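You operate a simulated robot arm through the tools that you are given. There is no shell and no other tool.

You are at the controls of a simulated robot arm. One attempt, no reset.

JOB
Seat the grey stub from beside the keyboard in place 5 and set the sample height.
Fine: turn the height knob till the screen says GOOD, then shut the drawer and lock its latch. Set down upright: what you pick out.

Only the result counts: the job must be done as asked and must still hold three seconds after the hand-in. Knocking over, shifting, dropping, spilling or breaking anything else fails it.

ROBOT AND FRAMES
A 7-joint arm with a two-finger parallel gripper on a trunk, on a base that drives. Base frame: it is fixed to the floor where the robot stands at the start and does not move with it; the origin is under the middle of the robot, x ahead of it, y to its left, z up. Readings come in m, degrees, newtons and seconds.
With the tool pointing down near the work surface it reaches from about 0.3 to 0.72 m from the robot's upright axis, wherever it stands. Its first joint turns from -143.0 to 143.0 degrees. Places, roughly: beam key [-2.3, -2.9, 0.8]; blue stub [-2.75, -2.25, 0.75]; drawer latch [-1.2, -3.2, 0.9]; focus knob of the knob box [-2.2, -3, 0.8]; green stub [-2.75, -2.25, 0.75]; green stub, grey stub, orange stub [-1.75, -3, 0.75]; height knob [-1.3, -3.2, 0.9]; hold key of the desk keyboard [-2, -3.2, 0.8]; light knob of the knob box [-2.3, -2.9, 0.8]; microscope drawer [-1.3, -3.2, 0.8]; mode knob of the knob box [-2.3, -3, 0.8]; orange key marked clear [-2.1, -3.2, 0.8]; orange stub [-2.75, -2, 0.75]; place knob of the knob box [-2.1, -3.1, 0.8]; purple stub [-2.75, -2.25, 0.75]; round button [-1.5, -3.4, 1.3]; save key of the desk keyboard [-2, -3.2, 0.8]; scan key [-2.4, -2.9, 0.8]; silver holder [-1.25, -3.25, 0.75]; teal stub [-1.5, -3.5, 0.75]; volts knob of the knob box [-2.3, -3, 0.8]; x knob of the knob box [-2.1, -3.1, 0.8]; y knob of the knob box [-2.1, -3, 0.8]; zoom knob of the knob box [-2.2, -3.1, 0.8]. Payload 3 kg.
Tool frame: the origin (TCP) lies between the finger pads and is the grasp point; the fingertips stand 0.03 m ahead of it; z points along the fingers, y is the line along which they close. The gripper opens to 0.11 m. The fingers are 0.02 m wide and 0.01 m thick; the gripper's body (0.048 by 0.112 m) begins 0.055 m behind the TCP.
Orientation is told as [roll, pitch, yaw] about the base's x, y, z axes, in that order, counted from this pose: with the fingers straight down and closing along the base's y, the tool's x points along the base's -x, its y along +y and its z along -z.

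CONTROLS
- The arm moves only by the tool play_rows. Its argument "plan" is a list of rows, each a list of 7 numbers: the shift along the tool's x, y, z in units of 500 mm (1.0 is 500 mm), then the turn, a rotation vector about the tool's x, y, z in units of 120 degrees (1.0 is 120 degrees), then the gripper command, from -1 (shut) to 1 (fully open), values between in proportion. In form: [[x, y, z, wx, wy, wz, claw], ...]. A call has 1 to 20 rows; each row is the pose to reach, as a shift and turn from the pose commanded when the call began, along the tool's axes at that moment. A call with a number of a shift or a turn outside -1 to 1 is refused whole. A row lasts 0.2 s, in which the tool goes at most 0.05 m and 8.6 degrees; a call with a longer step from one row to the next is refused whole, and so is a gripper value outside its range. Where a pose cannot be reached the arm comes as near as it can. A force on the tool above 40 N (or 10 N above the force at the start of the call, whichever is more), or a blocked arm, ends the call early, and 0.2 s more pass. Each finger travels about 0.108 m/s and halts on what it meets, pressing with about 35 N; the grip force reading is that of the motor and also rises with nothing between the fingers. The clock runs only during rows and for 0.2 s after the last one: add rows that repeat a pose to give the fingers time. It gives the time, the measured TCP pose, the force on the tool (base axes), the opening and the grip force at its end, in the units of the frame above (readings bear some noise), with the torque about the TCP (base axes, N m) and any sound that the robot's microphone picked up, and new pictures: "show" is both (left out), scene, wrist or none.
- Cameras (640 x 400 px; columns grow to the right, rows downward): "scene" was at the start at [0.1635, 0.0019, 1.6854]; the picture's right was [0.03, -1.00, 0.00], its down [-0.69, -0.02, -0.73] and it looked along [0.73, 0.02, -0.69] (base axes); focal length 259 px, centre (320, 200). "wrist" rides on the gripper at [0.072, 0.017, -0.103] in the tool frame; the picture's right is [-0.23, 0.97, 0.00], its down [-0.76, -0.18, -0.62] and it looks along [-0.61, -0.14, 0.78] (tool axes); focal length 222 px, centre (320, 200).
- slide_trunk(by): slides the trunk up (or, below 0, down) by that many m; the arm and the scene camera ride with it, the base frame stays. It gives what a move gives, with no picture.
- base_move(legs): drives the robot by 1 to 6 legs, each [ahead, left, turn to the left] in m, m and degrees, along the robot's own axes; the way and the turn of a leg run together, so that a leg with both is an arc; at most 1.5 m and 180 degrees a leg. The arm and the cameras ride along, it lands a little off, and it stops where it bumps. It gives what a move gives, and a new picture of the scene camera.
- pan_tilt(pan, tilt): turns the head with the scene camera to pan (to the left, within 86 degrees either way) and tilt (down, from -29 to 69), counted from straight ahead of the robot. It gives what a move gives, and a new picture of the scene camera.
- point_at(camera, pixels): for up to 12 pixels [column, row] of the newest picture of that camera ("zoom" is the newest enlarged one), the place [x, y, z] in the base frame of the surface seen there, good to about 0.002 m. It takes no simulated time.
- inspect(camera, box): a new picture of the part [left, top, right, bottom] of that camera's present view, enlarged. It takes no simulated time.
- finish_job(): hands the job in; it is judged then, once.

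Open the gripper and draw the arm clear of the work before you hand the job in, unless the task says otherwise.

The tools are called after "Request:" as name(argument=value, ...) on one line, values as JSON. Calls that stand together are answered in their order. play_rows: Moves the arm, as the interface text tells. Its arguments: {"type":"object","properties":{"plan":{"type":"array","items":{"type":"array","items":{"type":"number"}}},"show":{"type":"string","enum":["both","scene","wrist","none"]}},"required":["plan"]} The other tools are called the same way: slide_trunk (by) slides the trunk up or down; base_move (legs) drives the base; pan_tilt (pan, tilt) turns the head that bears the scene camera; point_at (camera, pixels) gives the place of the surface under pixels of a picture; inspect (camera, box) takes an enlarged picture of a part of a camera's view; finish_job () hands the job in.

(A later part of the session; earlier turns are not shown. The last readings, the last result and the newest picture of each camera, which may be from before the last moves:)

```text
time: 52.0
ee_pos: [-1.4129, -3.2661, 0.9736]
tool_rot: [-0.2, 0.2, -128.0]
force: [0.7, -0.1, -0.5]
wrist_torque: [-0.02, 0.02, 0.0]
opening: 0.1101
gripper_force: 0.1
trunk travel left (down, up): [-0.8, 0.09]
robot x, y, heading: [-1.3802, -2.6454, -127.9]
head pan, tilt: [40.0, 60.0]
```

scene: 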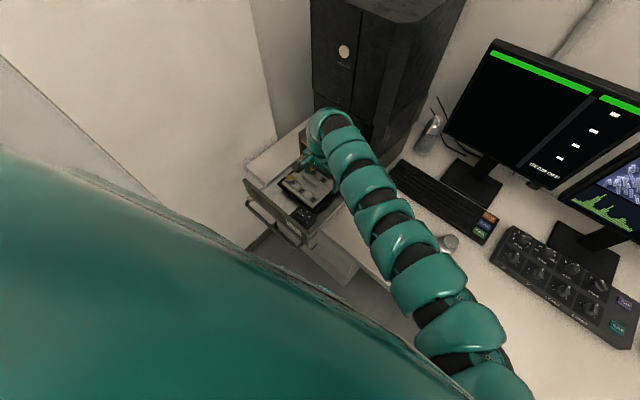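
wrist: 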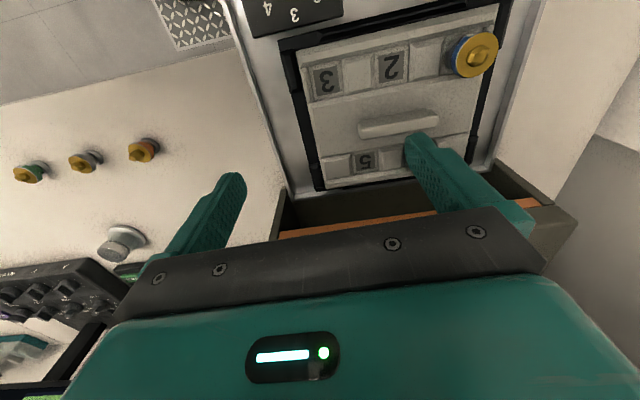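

Reach is good here. I enlarge the holder in the wrist view to see the shape of place 5, around (365,160).

Request:
inspect(camera="wrist", box=[280, 10, 520, 200])

Request:
point_at(camera="wrist", pixels=[[364, 162], [348, 163], [335, 165], [391, 67], [358, 72], [328, 78], [477, 53], [320, 215], [425, 68], [340, 210]])

```text
2.11 times, centred on (400, 105) of wrist
```

zoom: 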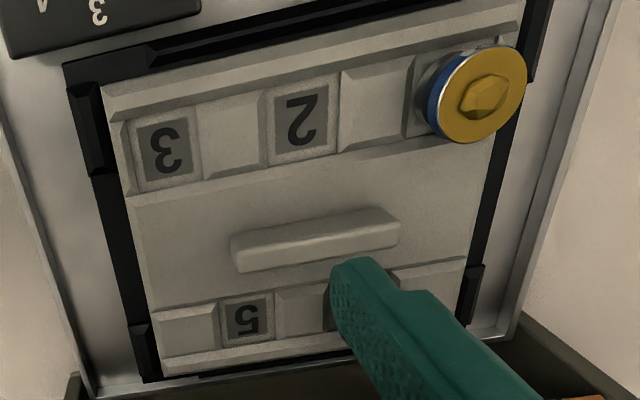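

```text
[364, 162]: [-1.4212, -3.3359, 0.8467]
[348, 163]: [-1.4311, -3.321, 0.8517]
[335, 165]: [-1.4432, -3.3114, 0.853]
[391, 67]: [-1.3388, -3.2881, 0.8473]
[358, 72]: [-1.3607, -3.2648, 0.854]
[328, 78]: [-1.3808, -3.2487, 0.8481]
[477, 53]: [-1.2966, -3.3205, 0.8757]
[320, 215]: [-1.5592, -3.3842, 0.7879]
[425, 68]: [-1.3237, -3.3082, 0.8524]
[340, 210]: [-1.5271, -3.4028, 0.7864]
```

The recess of place 5 is a chamfered square about 0.03 m wide, centred at [-1.421,-3.336,0.848]. I now return above the grey stub, aligning yaw with the desk (−2.4°), and lower to z≈0.88 with the gripper part open.

Request:
play_rows(plan=[[0.0, -0.08, 0.0, 0, 0, 0, 1], [0.0, -0.17, 0.0, 0, 0, 0.01, 1], [0.0, -0.26, 0.0, 0, 0, 0.02, 1], [0.0, -0.35, 0.0, 0, 0, 0.02, 0.27], [-0.002, -0.44, 0.0, 0, 0, 0.02, 0.27], [-0.003, -0.53, 0.0, 0, 0, 0.02, 0.27], [-0.004, -0.62, 0.02, 0, 0, 0.02, 0.27], [-0.005, -0.7, 0.06, 0, 0, 0.02, 0.27], [-0.006, -0.739, 0.12, 0, 0, 0.02, 0.27], [-0.006, -0.739, 0.187, 0, 0, 0.02, 0.27], [-0.006, -0.739, 0.187, 0, 0, 0.02, 0.27]], show="both")

Request:
inspect(camera="wrist", box=[220, 80, 420, 240])

```text
time: 54.4
ee_pos: [-1.7066, -3.039, 0.8753]
tool_rot: [-0.3, 0.2, -130.2]
force: [0.0, 0.0, -0.6]
wrist_torque: [0.01, 0.01, -0.01]
opening: 0.0697
gripper_force: 0.0
trunk travel left (down, up): [-0.8, 0.09]
robot x, y, heading: [-1.3804, -2.6532, -127.8]
head pan, tilt: [40.0, 60.0]
```

scene: 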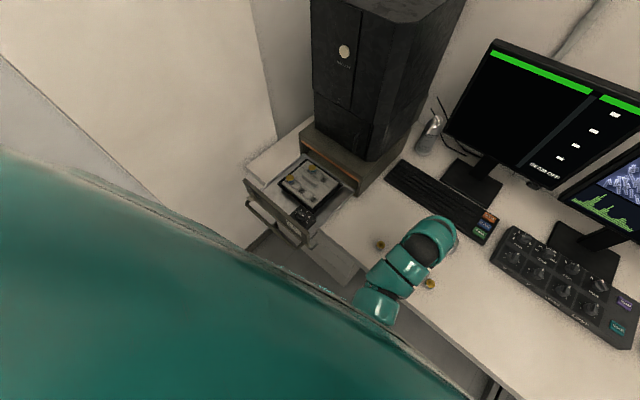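
wrist: 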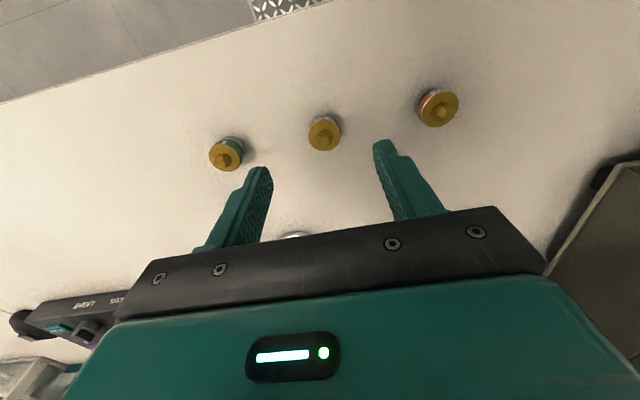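

```text
2.50 times, centred on (320, 160) of wrist
```

zoom: 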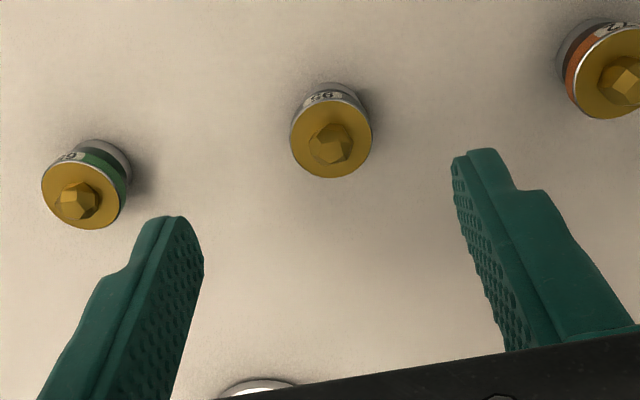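

The grey stub's disc is at zoom (331,138). I measure its rim and nub points to get its centre to the millimetre.

Request:
point_at(camera="zoom", pixels=[[294, 140], [370, 135], [331, 174], [331, 108], [330, 146], [310, 160], [355, 158]])

Request:
inspect(camera="wrist", box=[300, 105, 350, 160])

```text
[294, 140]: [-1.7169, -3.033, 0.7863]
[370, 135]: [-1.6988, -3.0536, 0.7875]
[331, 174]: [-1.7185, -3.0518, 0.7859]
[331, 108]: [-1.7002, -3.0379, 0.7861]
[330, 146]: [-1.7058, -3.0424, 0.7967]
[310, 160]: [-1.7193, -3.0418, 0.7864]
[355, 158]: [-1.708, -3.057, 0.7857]
```

```text
7.27 times, centred on (325, 132) of wrist
```

zoom: 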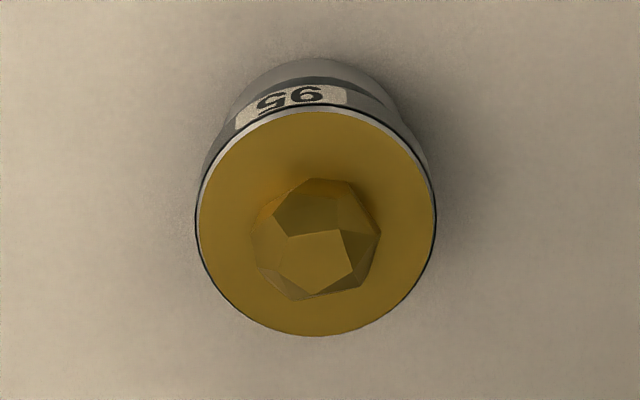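

Stub centre ≈ [-1.7075,-3.0428], disc top z 0.786, diameter ≈0.028. I descend to TCP z≈0.801 (tips 1 cm above the stub's foot) and close.

Request:
play_rows(plan=[[-0.007, 0.003, 0.05, 0, 0, 0, 0.27], [-0.007, 0.003, 0.1, 0, 0, 0, 0.27], [-0.007, 0.003, 0.13, 0, 0, 0, 0.27], [-0.007, 0.003, 0.1486, 0, 0, 0, 0.27], [-0.007, 0.003, 0.1486, 0, 0, 0, 0.27]], show="both")

Request:
inspect(camera="wrist", box=[240, 110, 400, 230])

```text
time: 55.6
ee_pos: [-1.707, -3.0435, 0.8043]
tool_rot: [-0.1, 0.1, -130.2]
force: [0.2, 0.4, 0.0]
wrist_torque: [0.05, -0.01, -0.01]
opening: 0.07
gripper_force: 0.0
trunk travel left (down, up): [-0.8, 0.09]
robot x, y, heading: [-1.381, -2.6479, -127.7]
head pan, tilt: [40.0, 60.0]
```

scene: 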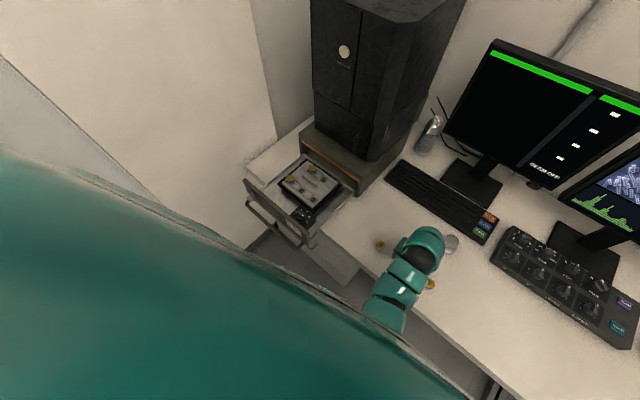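
wrist: 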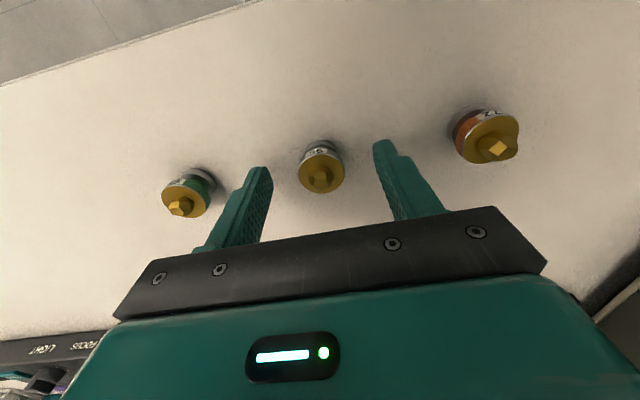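

```text
3.33 times, centred on (320, 170) of wrist
```

zoom: 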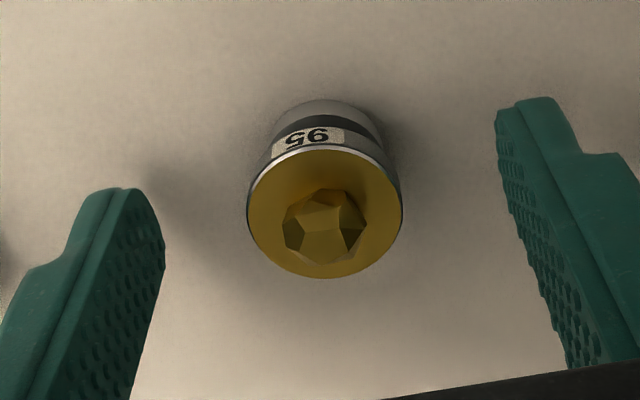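

The disc centre sits at (321,174) in the wrist view, just where the point under the TCP should be. I close the fingers.

Request:
play_rows(plan=[[0, 0, 0, 0, 0, 0, -0.2], [0, 0, 0, 0, 0, 0, -0.6], [0, 0, 0, 0, 0, 0, -1], [0, 0, 0, 0, 0, 0, -1], [0, 0, 0, 0, 0, 0, -1]], show="wrist")

```text
time: 56.8
ee_pos: [-1.7067, -3.0423, 0.8042]
tool_rot: [-0.2, 0.1, -130.2]
force: [-0.3, 1.1, -0.2]
wrist_torque: [0.01, 0.0, 0.02]
opening: 0.0283
gripper_force: 35.1
trunk travel left (down, up): [-0.8, 0.09]
robot x, y, heading: [-1.38, -2.6502, -127.9]
head pan, tilt: [40.0, 60.0]
```

wrist: 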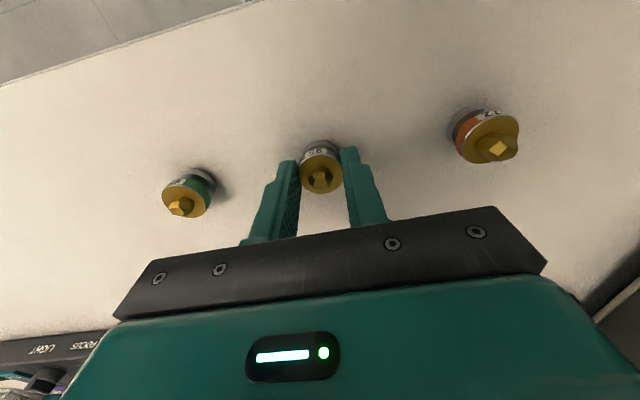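

The stub is gripped (opening 0.0283, 35 N). I lift it to z≈0.955 and carry it left to above place 5.

Request:
play_rows(plan=[[0, 0, -0.06, 0, 0, 0, -1], [0, 0, -0.14, 0, 0, 0, -1], [0, 0, -0.22, 0, 0, 0, -1], [0, 0, -0.3, 0, 0, 0, -1], [-0.005, 0.08, -0.3, 0, 0, 0, -1], [-0.01, 0.17, -0.3, 0, 0, 0, -1], [-0.02, 0.26, -0.3, 0, 0, 0, -1], [-0.03, 0.35, -0.3, 0, 0, 0, -1], [-0.04, 0.44, -0.3, 0, 0, 0, -1], [-0.05, 0.53, -0.3, 0, 0, 0, -1], [-0.06, 0.62, -0.3, 0, 0, 0, -1], [-0.07, 0.7, -0.3, 0, 0, 0, -1], [-0.075, 0.77, -0.3, 0, 0, 0, -1], [-0.079, 0.815, -0.3, 0, 0, 0, -1], [-0.079, 0.815, -0.3, 0, 0, 0, -1]], show="both")

Request:
inspect(camera="wrist", box=[220, 100, 420, 240])

```text
time: 60.0
ee_pos: [-1.4384, -3.289, 0.9644]
tool_rot: [-0.1, 0.3, -130.1]
force: [0.2, -0.4, -0.1]
wrist_torque: [0.0, -0.02, 0.05]
opening: 0.0285
gripper_force: 35.3
out of reach, approached as far as the arm can: row 12, 13, 14, 15
trunk travel left (down, up): [-0.8, 0.09]
robot x, y, heading: [-1.38, -2.6507, -128.1]
head pan, tilt: [40.0, 60.0]
```

scene: 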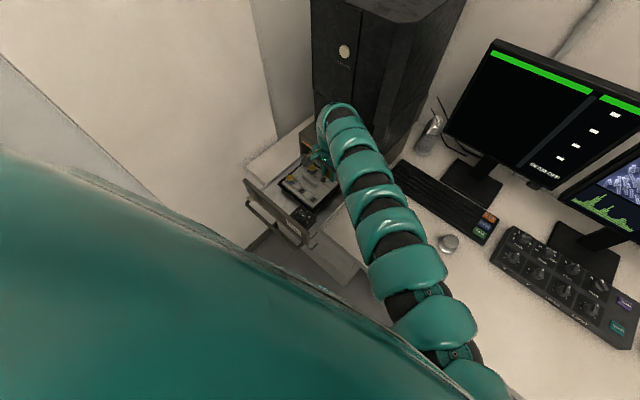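
wrist: 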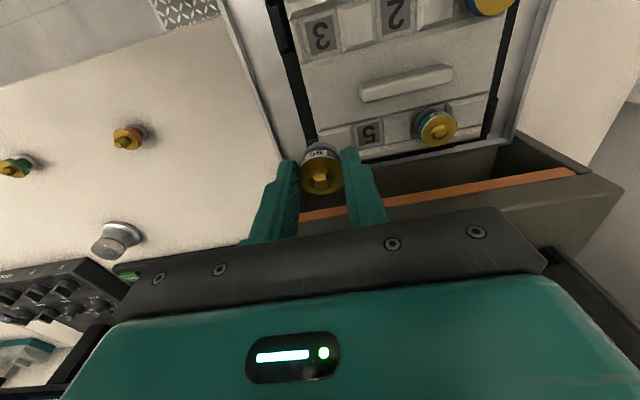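

```text
2.86 times, centred on (320, 170) of wrist
```

zoom: 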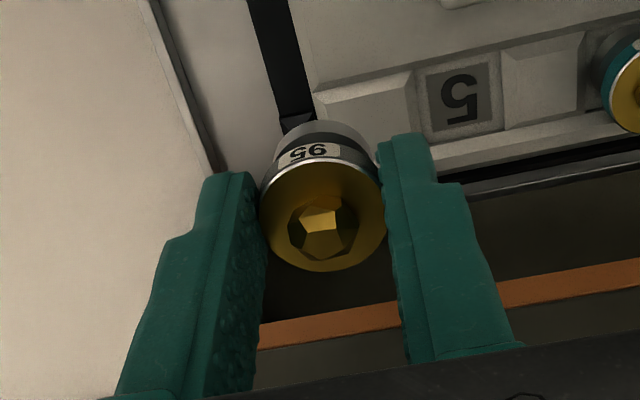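

The arm ran out of reach 5 cm short (radius 0.64 at this height), so the base must come closer. I measure the drawer handle at (265,220) and the front panel to see how much room the base has.

Request:
inspect(camera="scene", box=[235, 130, 365, 250])

Request:
point_at(camera="zoom", pixels=[[145, 245], [200, 320], [310, 395], [325, 380], [160, 222], [135, 165], [350, 350], [250, 250], [215, 215]])

Request:
point_at(camera="scene", pixels=[[220, 230], [300, 280], [380, 330], [440, 380], [100, 170], [30, 160], [200, 300]])

```text
3.33 times, centred on (300, 190) of scene
```

zoom: 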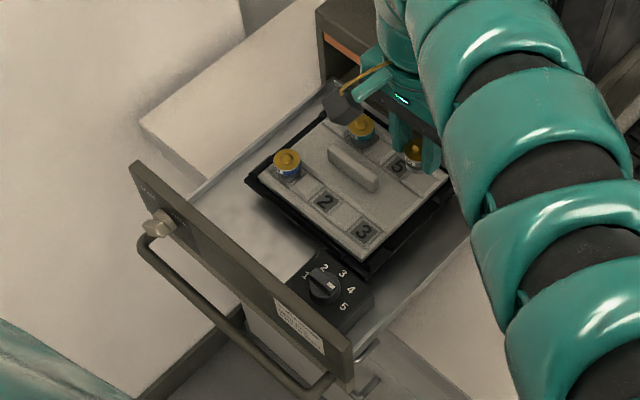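

```text
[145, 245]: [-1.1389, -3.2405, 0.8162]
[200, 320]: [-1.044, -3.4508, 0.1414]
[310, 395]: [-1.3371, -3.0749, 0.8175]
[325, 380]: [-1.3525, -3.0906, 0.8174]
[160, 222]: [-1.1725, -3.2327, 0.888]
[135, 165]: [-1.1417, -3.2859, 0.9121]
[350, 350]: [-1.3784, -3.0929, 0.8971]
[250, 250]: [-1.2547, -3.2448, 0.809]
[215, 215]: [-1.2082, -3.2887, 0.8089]
```

```text
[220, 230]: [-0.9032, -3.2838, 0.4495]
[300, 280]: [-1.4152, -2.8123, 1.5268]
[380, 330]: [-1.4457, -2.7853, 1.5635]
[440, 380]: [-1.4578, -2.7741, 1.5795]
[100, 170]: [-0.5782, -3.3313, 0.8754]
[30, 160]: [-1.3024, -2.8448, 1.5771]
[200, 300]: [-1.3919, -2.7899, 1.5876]
```

Handle bar is at u≈3.205, v 0.97–1.22; moving the base to u≈2.94, v≈0.75 keeps 0.34 m from it. I first draw the tool back 6 cm, then shift the base 0.09 m left and 0.03 m ahead.

Request:
play_rows(plan=[[0.06, 0, 0, 0, 0, 0, -1], [0.12, 0, 0, 0, 0, 0, -1], [0.12, 0, 0, 0, 0, 0, -1]], show="none")

Request:
base_move(legs=[[0.03, 0.09, 0]])

Request:
inspect(camera="wrist", box=[200, 60, 520, 240])

```text
time: 60.8
ee_pos: [-1.4002, -3.2433, 0.9643]
tool_rot: [-0.2, 0.1, -130.3]
force: [-0.3, -0.7, -0.8]
wrist_torque: [0.03, -0.01, -0.02]
opening: 0.0285
gripper_force: 34.9
trunk travel left (down, up): [-0.8, 0.09]
robot x, y, heading: [-1.3798, -2.6505, -128.2]
head pan, tilt: [40.0, 60.0]
```

```text
time: 62.0
ee_pos: [-1.3463, -3.3228, 0.9642]
tool_rot: [-0.1, 0.3, -130.1]
force: [0.2, -0.9, -1.4]
wrist_torque: [0.03, 0.02, 0.02]
opening: 0.0283
gripper_force: 35.4
trunk travel left (down, up): [-0.8, 0.09]
robot x, y, heading: [-1.3305, -2.7288, -127.8]
head pan, tilt: [40.0, 60.0]
```

scene: 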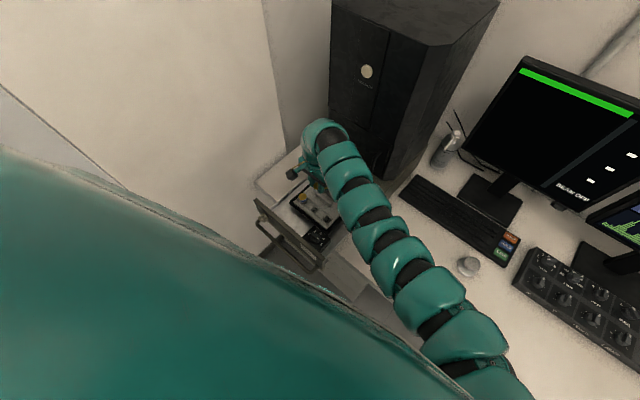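

```text
2.00 times, centred on (360, 150) of wrist
```

zoom: 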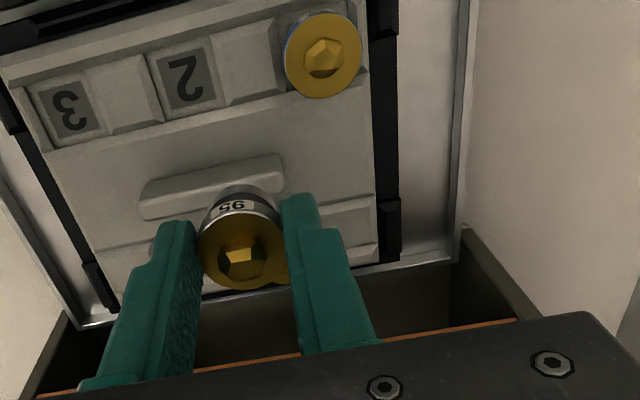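

Base now at u≈2.94, v≈0.75. I move the stub over place 5 ([-1.421,-3.336]) and lower to z≈0.93.

Request:
play_rows(plan=[[-0.03, -0.025, 0, 0, 0, 0, -1], [-0.07, -0.06, 0, 0, 0, 0, -1], [-0.1, -0.085, 0, 0, 0, 0, -1], [-0.117, -0.098, 0, 0, 0, 0, -1], [-0.117, -0.098, 0.03, 0, 0, 0, -1], [-0.117, -0.098, 0.06, 0, 0, 0, -1], [-0.117, -0.098, 0.06, 0, 0, 0, -1]], show="both")

Request:
inspect(camera="wrist", box=[260, 110, 400, 210])

```text
time: 63.6
ee_pos: [-1.4236, -3.3357, 0.9346]
tool_rot: [-0.2, 0.2, -130.3]
force: [-0.3, 0.5, -0.7]
wrist_torque: [-0.02, -0.03, 0.01]
opening: 0.0283
gripper_force: 35.0
trunk travel left (down, up): [-0.8, 0.09]
robot x, y, heading: [-1.3278, -2.7282, -127.9]
head pan, tilt: [40.0, 60.0]
```

scene: 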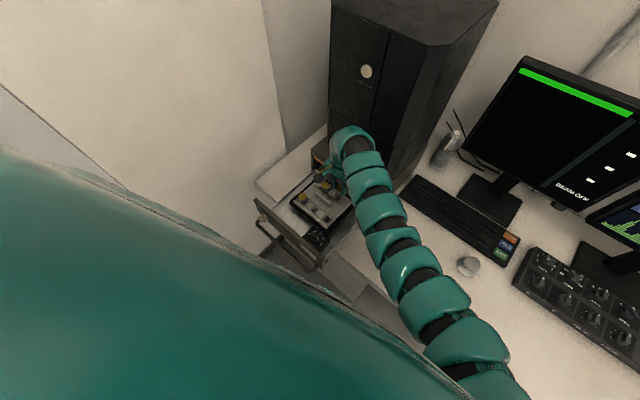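
wrist: 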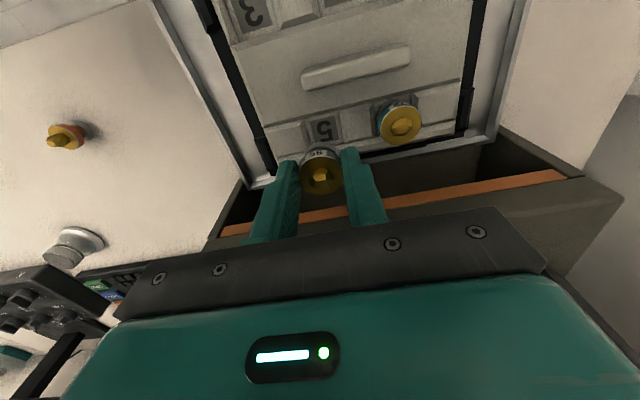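

```text
4.00 times, centred on (330, 160) of wrist
```

zoom: 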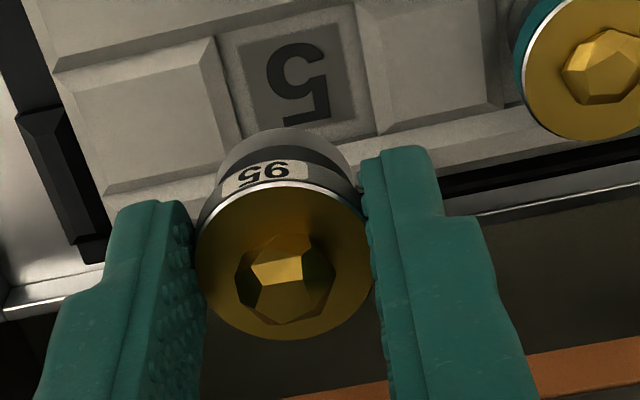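

I measure the held stub's disc rim and the corners of the place 5 recess in this enlarged view to get the exact offset.

Request:
point_at(camera="zoom", pixels=[[202, 262], [366, 255], [283, 334], [290, 190], [285, 275], [304, 80], [245, 50], [352, 30], [370, 130], [240, 70], [370, 110], [228, 40]])

```text
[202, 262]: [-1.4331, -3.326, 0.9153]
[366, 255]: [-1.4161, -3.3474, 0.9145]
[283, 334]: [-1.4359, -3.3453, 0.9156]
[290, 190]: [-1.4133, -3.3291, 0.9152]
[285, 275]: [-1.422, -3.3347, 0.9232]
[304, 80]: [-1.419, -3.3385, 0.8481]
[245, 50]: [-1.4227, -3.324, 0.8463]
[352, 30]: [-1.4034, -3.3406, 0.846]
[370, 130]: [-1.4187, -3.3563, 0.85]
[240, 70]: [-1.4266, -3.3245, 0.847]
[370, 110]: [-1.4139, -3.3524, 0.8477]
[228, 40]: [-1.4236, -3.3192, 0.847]
```

The stub centre is at about [-1.4246,-3.337]; place 5's centre seems ~3 mm off from it. I zoom closer on the recess to measure its edges well.

Request:
inspect(camera="wrist", box=[296, 104, 360, 144])

Request:
inspect(camera="scene", box=[285, 160, 365, 220])

```text
10.00 times, centred on (328, 124) of wrist
```

zoom: 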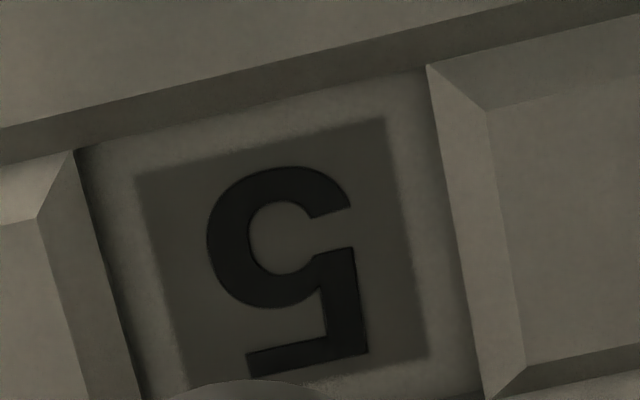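

```text
6.67 times, centred on (325, 190) of scene
```

zoom: 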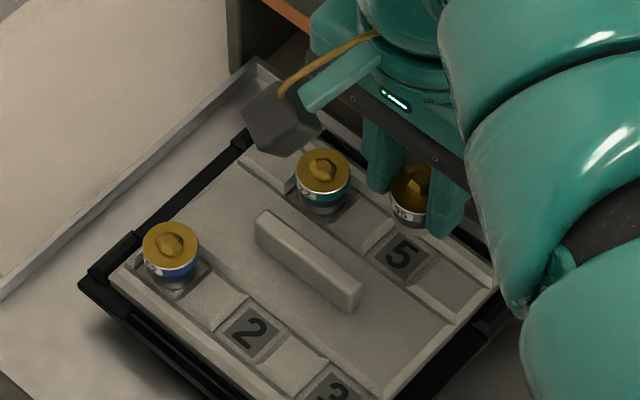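

The label plate is centred in the recess; its corners in the 10x view are (135,180), (383,118), (428,357), (190,390). I ask for those places through the wrist picture.

Request:
point_at(camera="wrist", pixels=[[309.5, 122], [334.3, 115.8], [338.8, 139.7], [315, 142.5], [324.4, 130.1], [304.5, 120], [339.5, 112], [344.0, 140], [304, 119], [340, 111.5]])

Request:
inspect(camera="wrist", box=[296, 104, 360, 144])

Request:
point_at(camera="zoom", pixels=[[137, 182], [381, 120], [426, 355], [192, 376], [284, 261], [86, 160], [428, 80], [115, 280], [465, 260], [250, 125], [300, 100]])

```text
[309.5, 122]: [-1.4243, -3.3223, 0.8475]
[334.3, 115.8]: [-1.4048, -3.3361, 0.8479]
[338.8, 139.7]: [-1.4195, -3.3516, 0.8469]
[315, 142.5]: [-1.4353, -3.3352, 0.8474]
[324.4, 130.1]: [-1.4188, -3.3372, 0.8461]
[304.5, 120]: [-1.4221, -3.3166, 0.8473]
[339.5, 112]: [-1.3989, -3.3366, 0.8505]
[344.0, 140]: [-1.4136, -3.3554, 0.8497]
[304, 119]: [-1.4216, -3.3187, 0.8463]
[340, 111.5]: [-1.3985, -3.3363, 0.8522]
```

```text
10.00 times, centred on (328, 124) of wrist
```

zoom: 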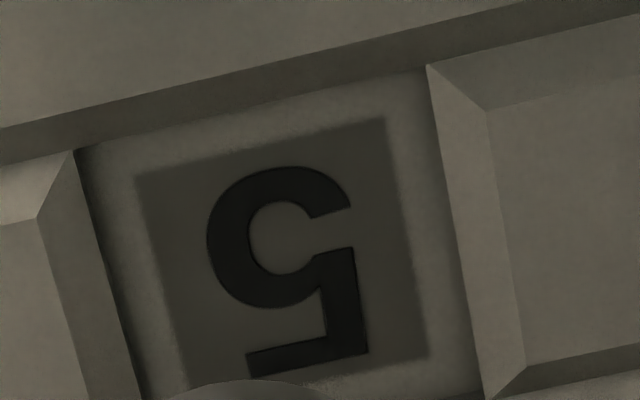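

```text
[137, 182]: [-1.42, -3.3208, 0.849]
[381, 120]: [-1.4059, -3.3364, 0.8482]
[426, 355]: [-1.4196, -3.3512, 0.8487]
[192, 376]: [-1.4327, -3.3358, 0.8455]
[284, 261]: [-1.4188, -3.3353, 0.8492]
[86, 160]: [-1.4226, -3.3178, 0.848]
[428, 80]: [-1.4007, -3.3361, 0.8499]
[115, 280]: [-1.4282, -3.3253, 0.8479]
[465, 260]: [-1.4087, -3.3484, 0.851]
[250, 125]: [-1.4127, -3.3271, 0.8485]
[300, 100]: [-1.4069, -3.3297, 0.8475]
```

Recess centre comes out at ≈[-1.4203,-3.3362] (u 3.463, v 1.072), so the stub must go 3.4 mm toward me and 3.3 mm left. I shift it and lower until its foot is just above the holder face.

Request:
play_rows(plan=[[0.0068, 0.0066, 0.0, 0, 0, 0, -1], [0.0068, 0.0066, 0.03, 0, 0, 0, -1], [0.0068, 0.0066, 0.06, 0, 0, 0, -1], [0.0068, 0.0066, 0.06, 0, 0, 0, -1]], show="wrist")

Request:
inspect(camera="wrist", box=[270, 120, 398, 200])

Request:
inspect(camera="scene", box=[285, 160, 365, 220])

```text
time: 64.6
ee_pos: [-1.419, -3.3332, 0.9039]
tool_rot: [-0.2, 0.1, -130.2]
force: [0.5, 0.0, 0.7]
wrist_torque: [0.0, 0.01, 0.0]
opening: 0.0287
gripper_force: 35.2
trunk travel left (down, up): [-0.8, 0.09]
robot x, y, heading: [-1.3246, -2.7293, -128.2]
head pan, tilt: [40.0, 60.0]
```

wrist: 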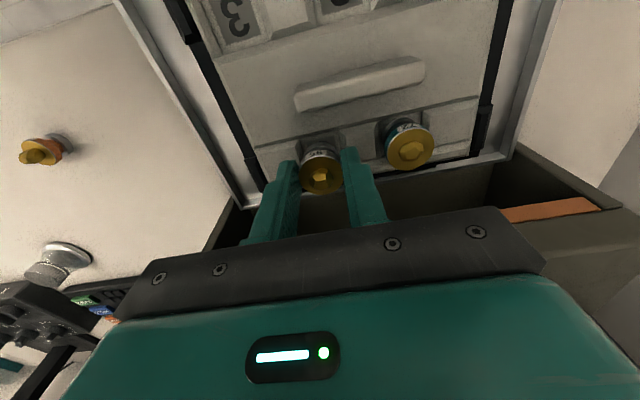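

```text
5.00 times, centred on (334, 160) of wrist
```

zoom: 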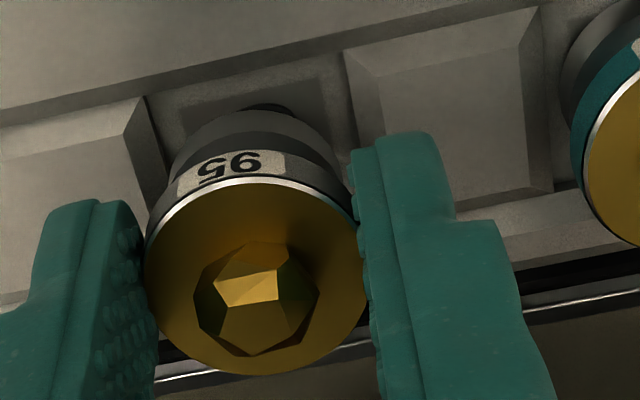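

```text
6.67 times, centred on (325, 190) of scene
```

zoom: 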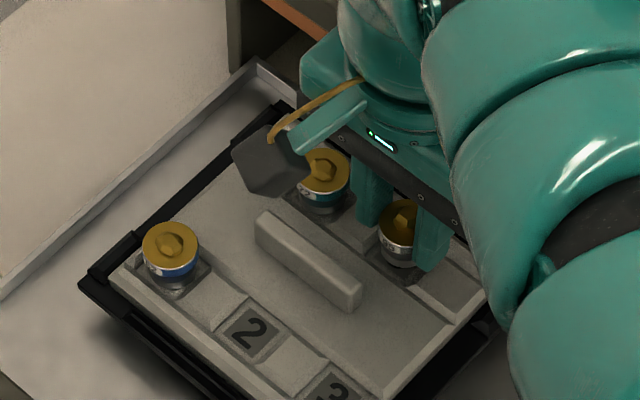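

The stub hovers over the recess and looks well lined up. I check its measured centre from the wrist picture once more before setting down.

Request:
inspect(camera="wrist", box=[270, 120, 398, 200])

Request:
point_at(camera="zoom", pixels=[[150, 270], [360, 265], [255, 366], [265, 190], [180, 335], [335, 325], [140, 110], [340, 70], [160, 165], [352, 130]])

```text
5.00 times, centred on (334, 160) of wrist
```

zoom: 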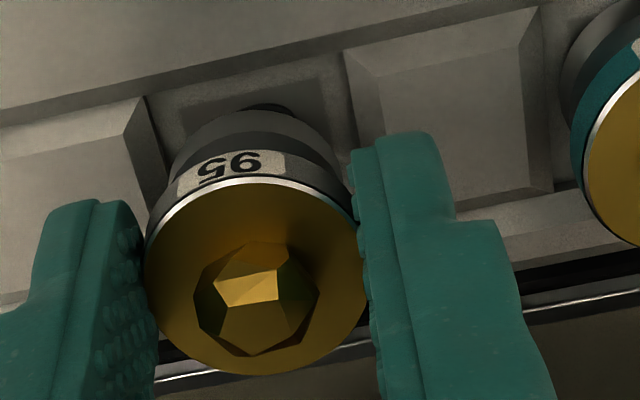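

```text
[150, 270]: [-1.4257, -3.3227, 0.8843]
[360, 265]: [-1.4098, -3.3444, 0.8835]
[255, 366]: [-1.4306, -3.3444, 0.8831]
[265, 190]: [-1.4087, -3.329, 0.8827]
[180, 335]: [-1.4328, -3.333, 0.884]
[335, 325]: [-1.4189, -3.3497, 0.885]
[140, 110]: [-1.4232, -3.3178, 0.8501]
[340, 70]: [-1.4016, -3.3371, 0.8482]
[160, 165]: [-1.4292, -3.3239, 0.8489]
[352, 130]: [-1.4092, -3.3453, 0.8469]
```

Stub centre (u 3.462, v 1.072) matches the recess centre. I lower 12 mm more in small steps, watching the force.

Request:
play_rows(plan=[[0.0, 0.0, 0.008, 0, 0, 0, -1], [0.0, 0.0, 0.016, 0, 0, 0, -1], [0.0, 0.0, 0.02, 0, 0, 0, -1], [0.0, 0.0, 0.023, 0, 0, 0, -1], [0.0, 0.0, 0.023, 0, 0, 0, -1]], show="wrist")

Request:
inspect(camera="wrist", box=[270, 120, 398, 200])

```text
time: 65.8
ee_pos: [-1.4182, -3.3345, 0.8929]
tool_rot: [-0.2, 0.1, -130.2]
force: [0.4, -0.3, 5.1]
wrist_torque: [0.0, -0.07, 0.02]
opening: 0.0281
gripper_force: 34.6
trunk travel left (down, up): [-0.8, 0.09]
robot x, y, heading: [-1.3269, -2.7297, -127.9]
head pan, tilt: [40.0, 60.0]
```

wrist: 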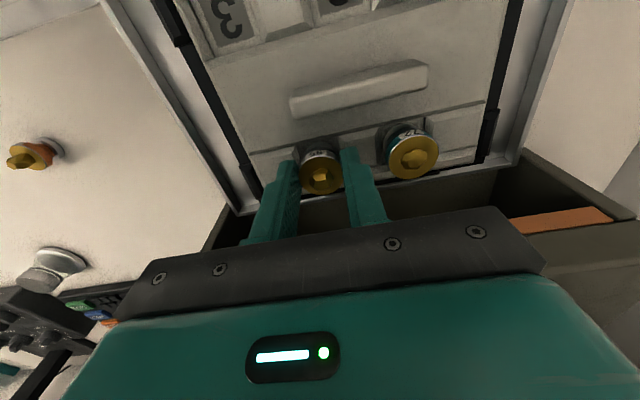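

```text
5.00 times, centred on (334, 160) of wrist
```

zoom: 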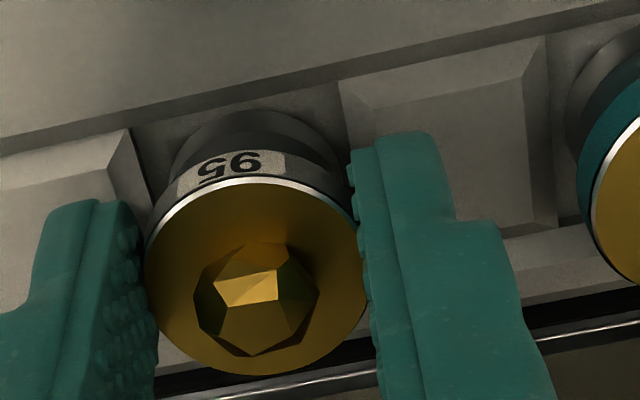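

The upward force rose to 5 N: the stub touches down. I compare its disc height to the teal stub's to see whether it is fully seated.

Request:
point_at(camera="zoom", pixels=[[180, 300], [340, 300], [255, 366], [270, 195], [615, 220], [635, 260], [628, 190]])

Request:
point_at(camera="wrist", pixels=[[415, 170], [425, 165], [395, 160], [300, 178], [340, 178], [322, 190], [413, 158], [320, 176]])

```text
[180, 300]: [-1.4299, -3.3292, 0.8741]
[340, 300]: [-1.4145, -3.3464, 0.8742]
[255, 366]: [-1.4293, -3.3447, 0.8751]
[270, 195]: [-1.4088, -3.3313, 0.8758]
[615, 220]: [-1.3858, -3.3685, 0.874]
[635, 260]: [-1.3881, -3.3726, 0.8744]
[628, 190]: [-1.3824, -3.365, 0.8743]
```

```text
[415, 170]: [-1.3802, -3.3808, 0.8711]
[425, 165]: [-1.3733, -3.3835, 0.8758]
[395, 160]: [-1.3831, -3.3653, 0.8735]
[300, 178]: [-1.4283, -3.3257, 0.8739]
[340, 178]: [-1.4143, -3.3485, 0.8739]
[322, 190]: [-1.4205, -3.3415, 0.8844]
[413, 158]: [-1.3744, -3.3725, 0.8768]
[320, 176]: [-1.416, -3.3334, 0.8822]
```

Both discs are at z≈0.874, so the grey stub is fully seated (its nub is just taller). I open the fingers a little and rise straight up.

Request:
play_rows(plan=[[0, 0, 0, 0, 0, 0, -0.35], [0, 0, 0, 0, 0, 0, -0.2], [0, 0, 0, 0, 0, 0, -0.2], [0, 0, -0.03, 0, 0, 0, -0.2], [0, 0, -0.08, 0, 0, 0, -0.2], [0, 0, -0.14, 0, 0, 0, -0.2], [0, 0, -0.18, 0, 0, 0, -0.2]], show="both")

Request:
inspect(camera="wrist", box=[220, 60, 440, 200])

```text
time: 67.4
ee_pos: [-1.4187, -3.3355, 0.9837]
tool_rot: [-0.2, 0.2, -130.2]
force: [0.6, 0.8, 0.1]
wrist_torque: [-0.02, 0.01, -0.01]
opening: 0.0439
gripper_force: 0.0
trunk travel left (down, up): [-0.8, 0.09]
robot x, y, heading: [-1.3292, -2.7311, -128.0]
head pan, tilt: [40.0, 60.0]
```

scene: 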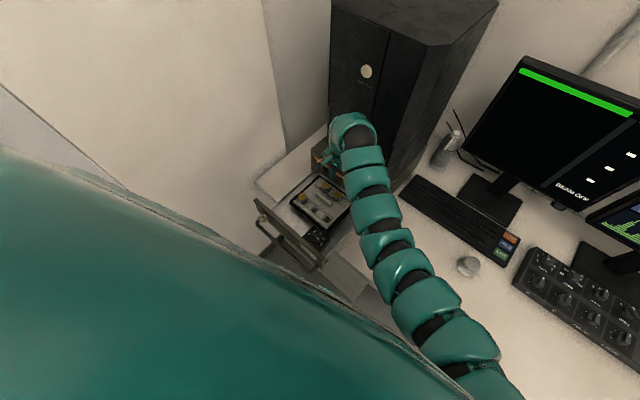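
wrist: 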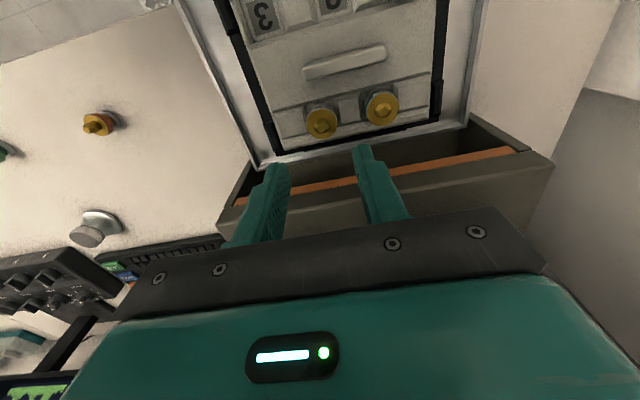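

```text
2.86 times, centred on (330, 130) of wrist
```

zoom: 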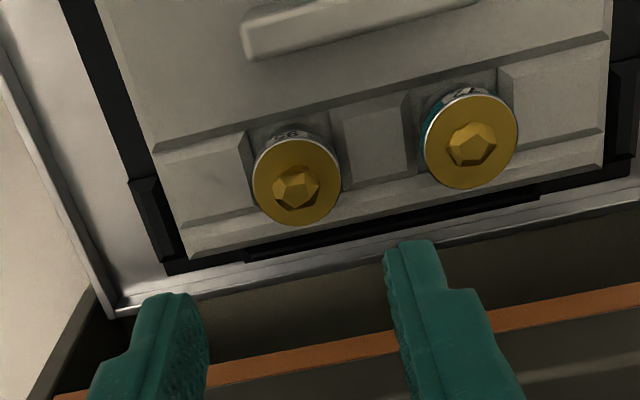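

The grey stub stands upright in place 5 beside the teal one. Now I look at the screens to read the HEIGHT state.

Request:
pan_tilt(pan=-15, tilt=40)

Request:
inspect(camera="scene", box=[160, 60, 400, 260])

```text
time: 68.6
ee_pos: [-1.4197, -3.3359, 0.9835]
tool_rot: [-0.1, 0.1, -130.2]
force: [-0.5, -0.3, 0.5]
wrist_torque: [-0.01, 0.03, 0.01]
opening: 0.0439
gripper_force: 0.0
trunk travel left (down, up): [-0.8, 0.09]
robot x, y, heading: [-1.326, -2.7322, -128.0]
head pan, tilt: [-15.0, 40.0]
```

scene: 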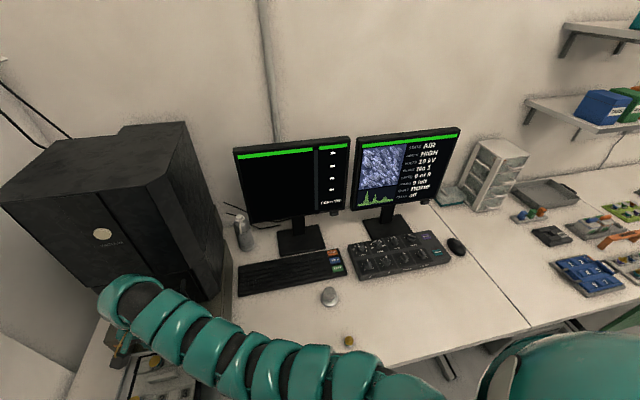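

```text
2.00 times, centred on (280, 160) of scene
```

zoom: 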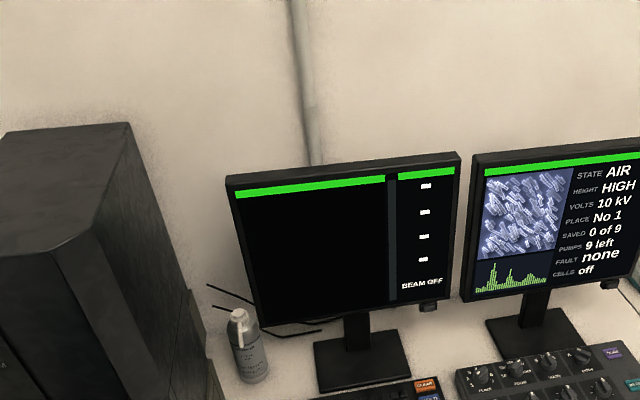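

The screen now says HEIGHT HIGH, so the knob must be turned. I bring the tool back over the knob box in the drawer (≈[-1.348,-3.180]) at z≈0.965 for a close look.

Request:
play_rows(plan=[[0.08, -0.02, 0.01, 0, 0, 0, -0.2], [0.16, -0.04, 0.02, 0, 0, 0, -0.2], [0.24, -0.065, 0.03, 0, 0, 0, -0.2], [0.33, -0.092, 0.04, 0, 0, 0, -0.2], [0.33, -0.092, 0.04, 0, 0, 0, -0.2]], show="both")

Request:
inspect(camera="wrist", box=[220, 60, 440, 200])

```text
time: 69.8
ee_pos: [-1.3459, -3.1804, 0.9629]
tool_rot: [-0.3, 0.2, -130.2]
force: [0.2, 0.1, -0.5]
wrist_torque: [0.0, 0.0, 0.0]
opening: 0.0439
gripper_force: 0.0
trunk travel left (down, up): [-0.8, 0.09]
robot x, y, heading: [-1.3288, -2.7285, -127.8]
head pan, tilt: [-15.0, 40.0]
```

scene: 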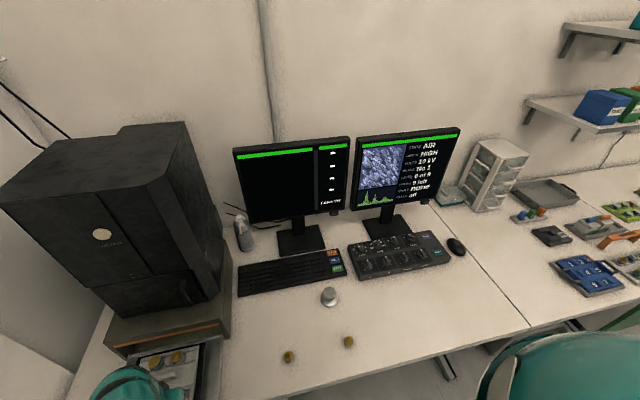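
wrist: 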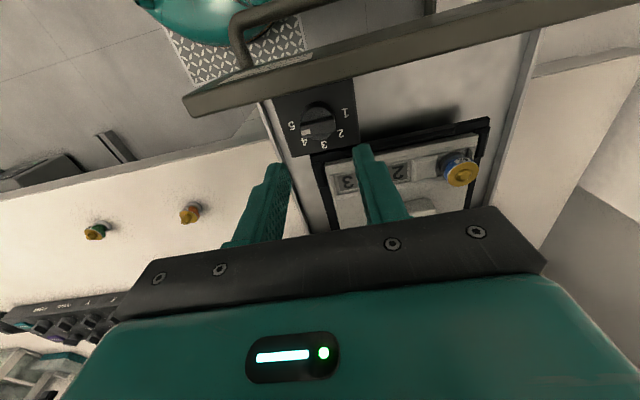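

```text
2.86 times, centred on (330, 130) of wrist
```

zoom: 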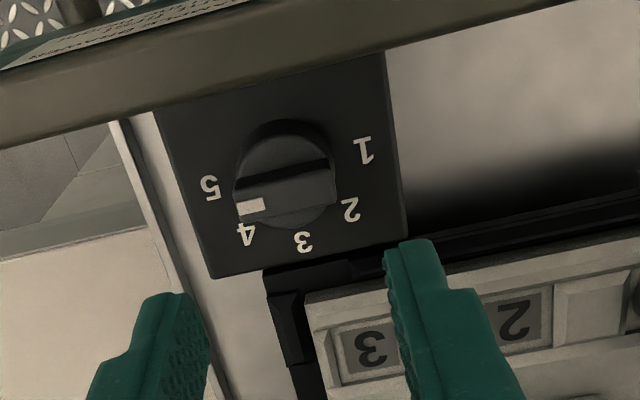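

The knob is a bar with a white mark at its left end in this view, pointing somewhere near 4–5. I zoom in hard on it and measure its points.

Request:
inspect(camera="wrist", box=[272, 76, 364, 160])

Request:
point_at(camera="zoom", pixels=[[300, 190], [250, 270], [390, 225], [265, 265], [320, 240], [455, 140], [430, 285], [330, 340], [215, 325], [155, 230], [245, 200], [400, 160]])

```text
4.76 times, centred on (318, 118) of wrist
```

zoom: 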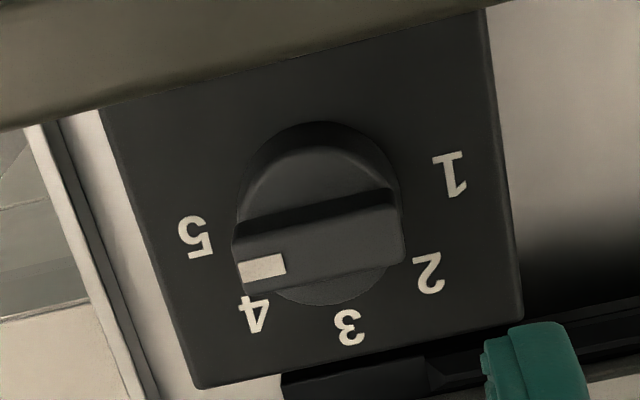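

```text
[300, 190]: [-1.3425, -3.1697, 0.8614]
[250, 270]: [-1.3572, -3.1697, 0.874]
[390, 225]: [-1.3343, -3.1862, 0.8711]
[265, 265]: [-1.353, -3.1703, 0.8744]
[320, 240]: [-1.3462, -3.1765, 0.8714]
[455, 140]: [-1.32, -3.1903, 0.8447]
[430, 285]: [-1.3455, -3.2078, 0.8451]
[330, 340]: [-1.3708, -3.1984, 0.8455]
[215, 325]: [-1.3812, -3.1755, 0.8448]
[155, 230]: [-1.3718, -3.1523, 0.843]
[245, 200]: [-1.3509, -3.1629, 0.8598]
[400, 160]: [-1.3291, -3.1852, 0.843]
```

I measure the five labels and the bar's top corners so as to get the mark's angle.

Request:
point_at(camera="zoom", pixels=[[450, 175], [428, 273], [350, 327], [255, 313], [197, 237], [238, 238], [392, 208], [400, 262], [243, 288], [320, 250], [315, 150], [280, 300]])

```text
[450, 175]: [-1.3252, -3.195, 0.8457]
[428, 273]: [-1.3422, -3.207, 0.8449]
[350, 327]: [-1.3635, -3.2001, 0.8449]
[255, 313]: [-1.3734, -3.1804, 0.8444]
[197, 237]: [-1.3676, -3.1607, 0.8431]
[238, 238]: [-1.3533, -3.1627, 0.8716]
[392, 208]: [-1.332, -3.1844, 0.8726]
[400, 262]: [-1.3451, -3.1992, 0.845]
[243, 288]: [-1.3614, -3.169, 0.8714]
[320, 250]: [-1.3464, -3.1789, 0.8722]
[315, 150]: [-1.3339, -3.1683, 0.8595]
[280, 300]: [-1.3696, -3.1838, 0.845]
```

The mark points to 5 (labels lie at 45° steps; knob axis u≈3.2955, v≈1.026, bar 0.010 wide, top z 0.873). I rotate the tool 90° clockwise so that the fingers can take the bar on its flat sides.

Request:
play_rows(plan=[[0, 0, 0, 0, 0, 0.068, -0.2], [0, 0, 0, 0, 0, 0.136, -0.2], [0, 0, 0, 0, 0, 0.204, -0.2], [0, 0, 0, 0, 0, 0.272, -0.2], [0, 0, 0, 0, 0, 0.34, -0.2], [0, 0, 0, 0, 0, 0.408, -0.2], [0, 0, 0, 0, 0, 0.476, -0.2], [0, 0, 0, 0, 0, 0.544, -0.2], [0, 0, 0, 0, 0, 0.612, -0.2], [0, 0, 0, 0, 0, 0.68, -0.2], [0, 0, 0, 0, 0, 0.75, -0.2], [0, 0, 0, 0, 0, 0.75, -0.2]], show="both")

Request:
inspect(camera="wrist", box=[220, 60, 440, 220])

```text
time: 72.4
ee_pos: [-1.3461, -3.1793, 0.9644]
tool_rot: [-0.2, -0.2, 139.8]
force: [-0.3, -0.1, 0.3]
wrist_torque: [0.0, 0.02, 0.01]
opening: 0.044
gripper_force: 0.1
trunk travel left (down, up): [-0.8, 0.09]
robot x, y, heading: [-1.3268, -2.7293, -128.3]
head pan, tilt: [-15.0, 40.0]
```

scene: 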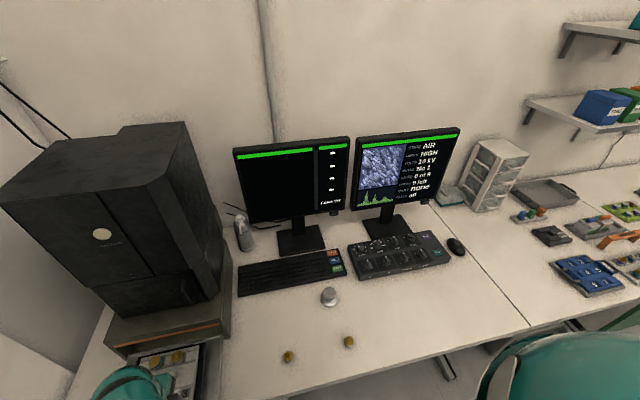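
wrist: 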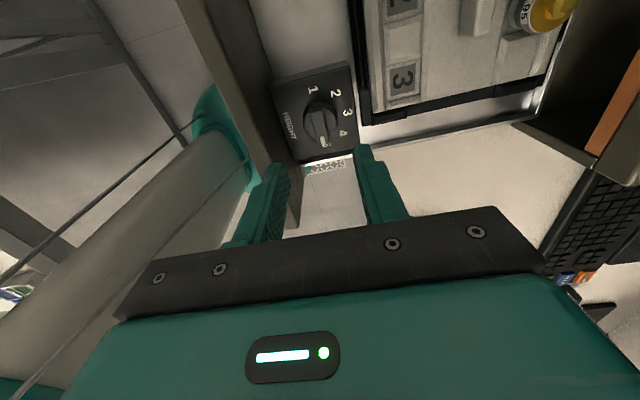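

```text
2.50 times, centred on (330, 140) of wrist
```

zoom: 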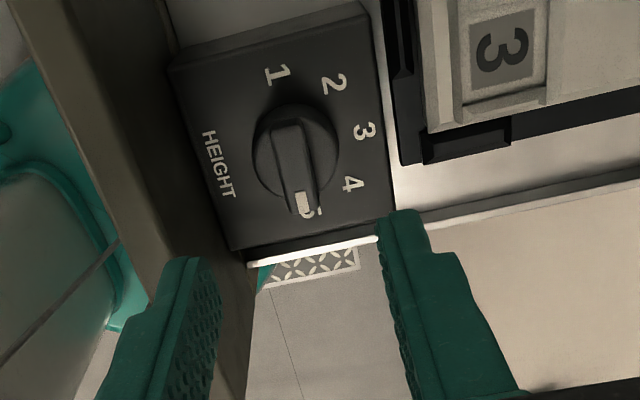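

The knob (labelled HEIGHT) clearly points at 5. I measure the bar's top and the front panel's inner edge in this view before going down.

Request:
point_at(camera="zoom", pixels=[[285, 130], [303, 195], [293, 160], [277, 165], [312, 160], [250, 150], [339, 145], [150, 60], [215, 230], [180, 120], [130, 60]])

```text
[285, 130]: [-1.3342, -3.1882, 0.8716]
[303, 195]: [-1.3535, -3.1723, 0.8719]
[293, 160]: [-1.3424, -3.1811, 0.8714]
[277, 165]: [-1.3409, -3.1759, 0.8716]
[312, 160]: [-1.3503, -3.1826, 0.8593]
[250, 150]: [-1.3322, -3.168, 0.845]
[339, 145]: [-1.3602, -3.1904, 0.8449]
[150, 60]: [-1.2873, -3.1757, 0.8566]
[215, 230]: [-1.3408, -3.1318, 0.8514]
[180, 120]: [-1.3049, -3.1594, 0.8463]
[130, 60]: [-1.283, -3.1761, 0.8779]
```

The bar's centreline is at u≈3.2946 and the TCP at 3.2954 — well centred; panel inner face at u≈3.253. I narrow the opening to 0.026 and descend to TCP z≈0.894.

Request:
play_rows(plan=[[0, 0, 0.0, 0, 0, 0, -0.527], [0, 0, 0.03, 0, 0, 0, -0.527], [0, 0, 0.08, 0, 0, 0, -0.527], [0, 0, 0.12, 0, 0, 0, -0.527], [0, 0, 0.141, 0, 0, 0, -0.527], [0, 0, 0.141, 0, 0, 0, -0.527]], show="wrist")

Request:
inspect(camera="wrist", box=[250, 100, 410, 230])

```text
time: 73.8
ee_pos: [-1.3478, -3.178, 0.892]
tool_rot: [-0.2, -0.2, 139.8]
force: [0.4, -0.3, -0.1]
wrist_torque: [0.02, -0.02, 0.01]
opening: 0.0261
gripper_force: 0.0
trunk travel left (down, up): [-0.8, 0.09]
robot x, y, heading: [-1.3233, -2.731, -127.9]
head pan, tilt: [-15.0, 40.0]
```

wrist: 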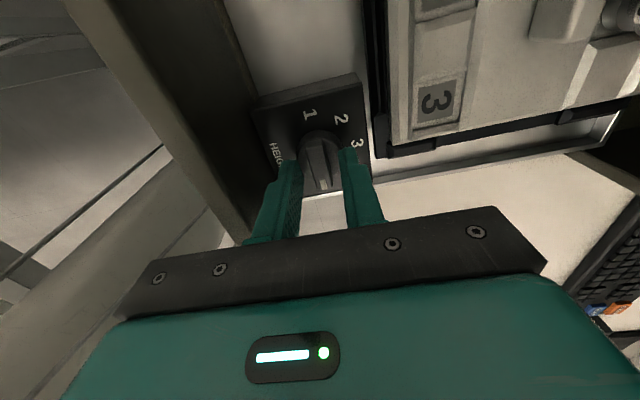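

```text
3.08 times, centred on (330, 165) of wrist
```

zoom: 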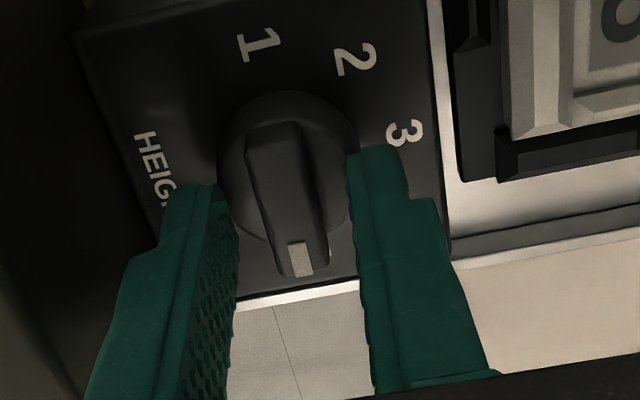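

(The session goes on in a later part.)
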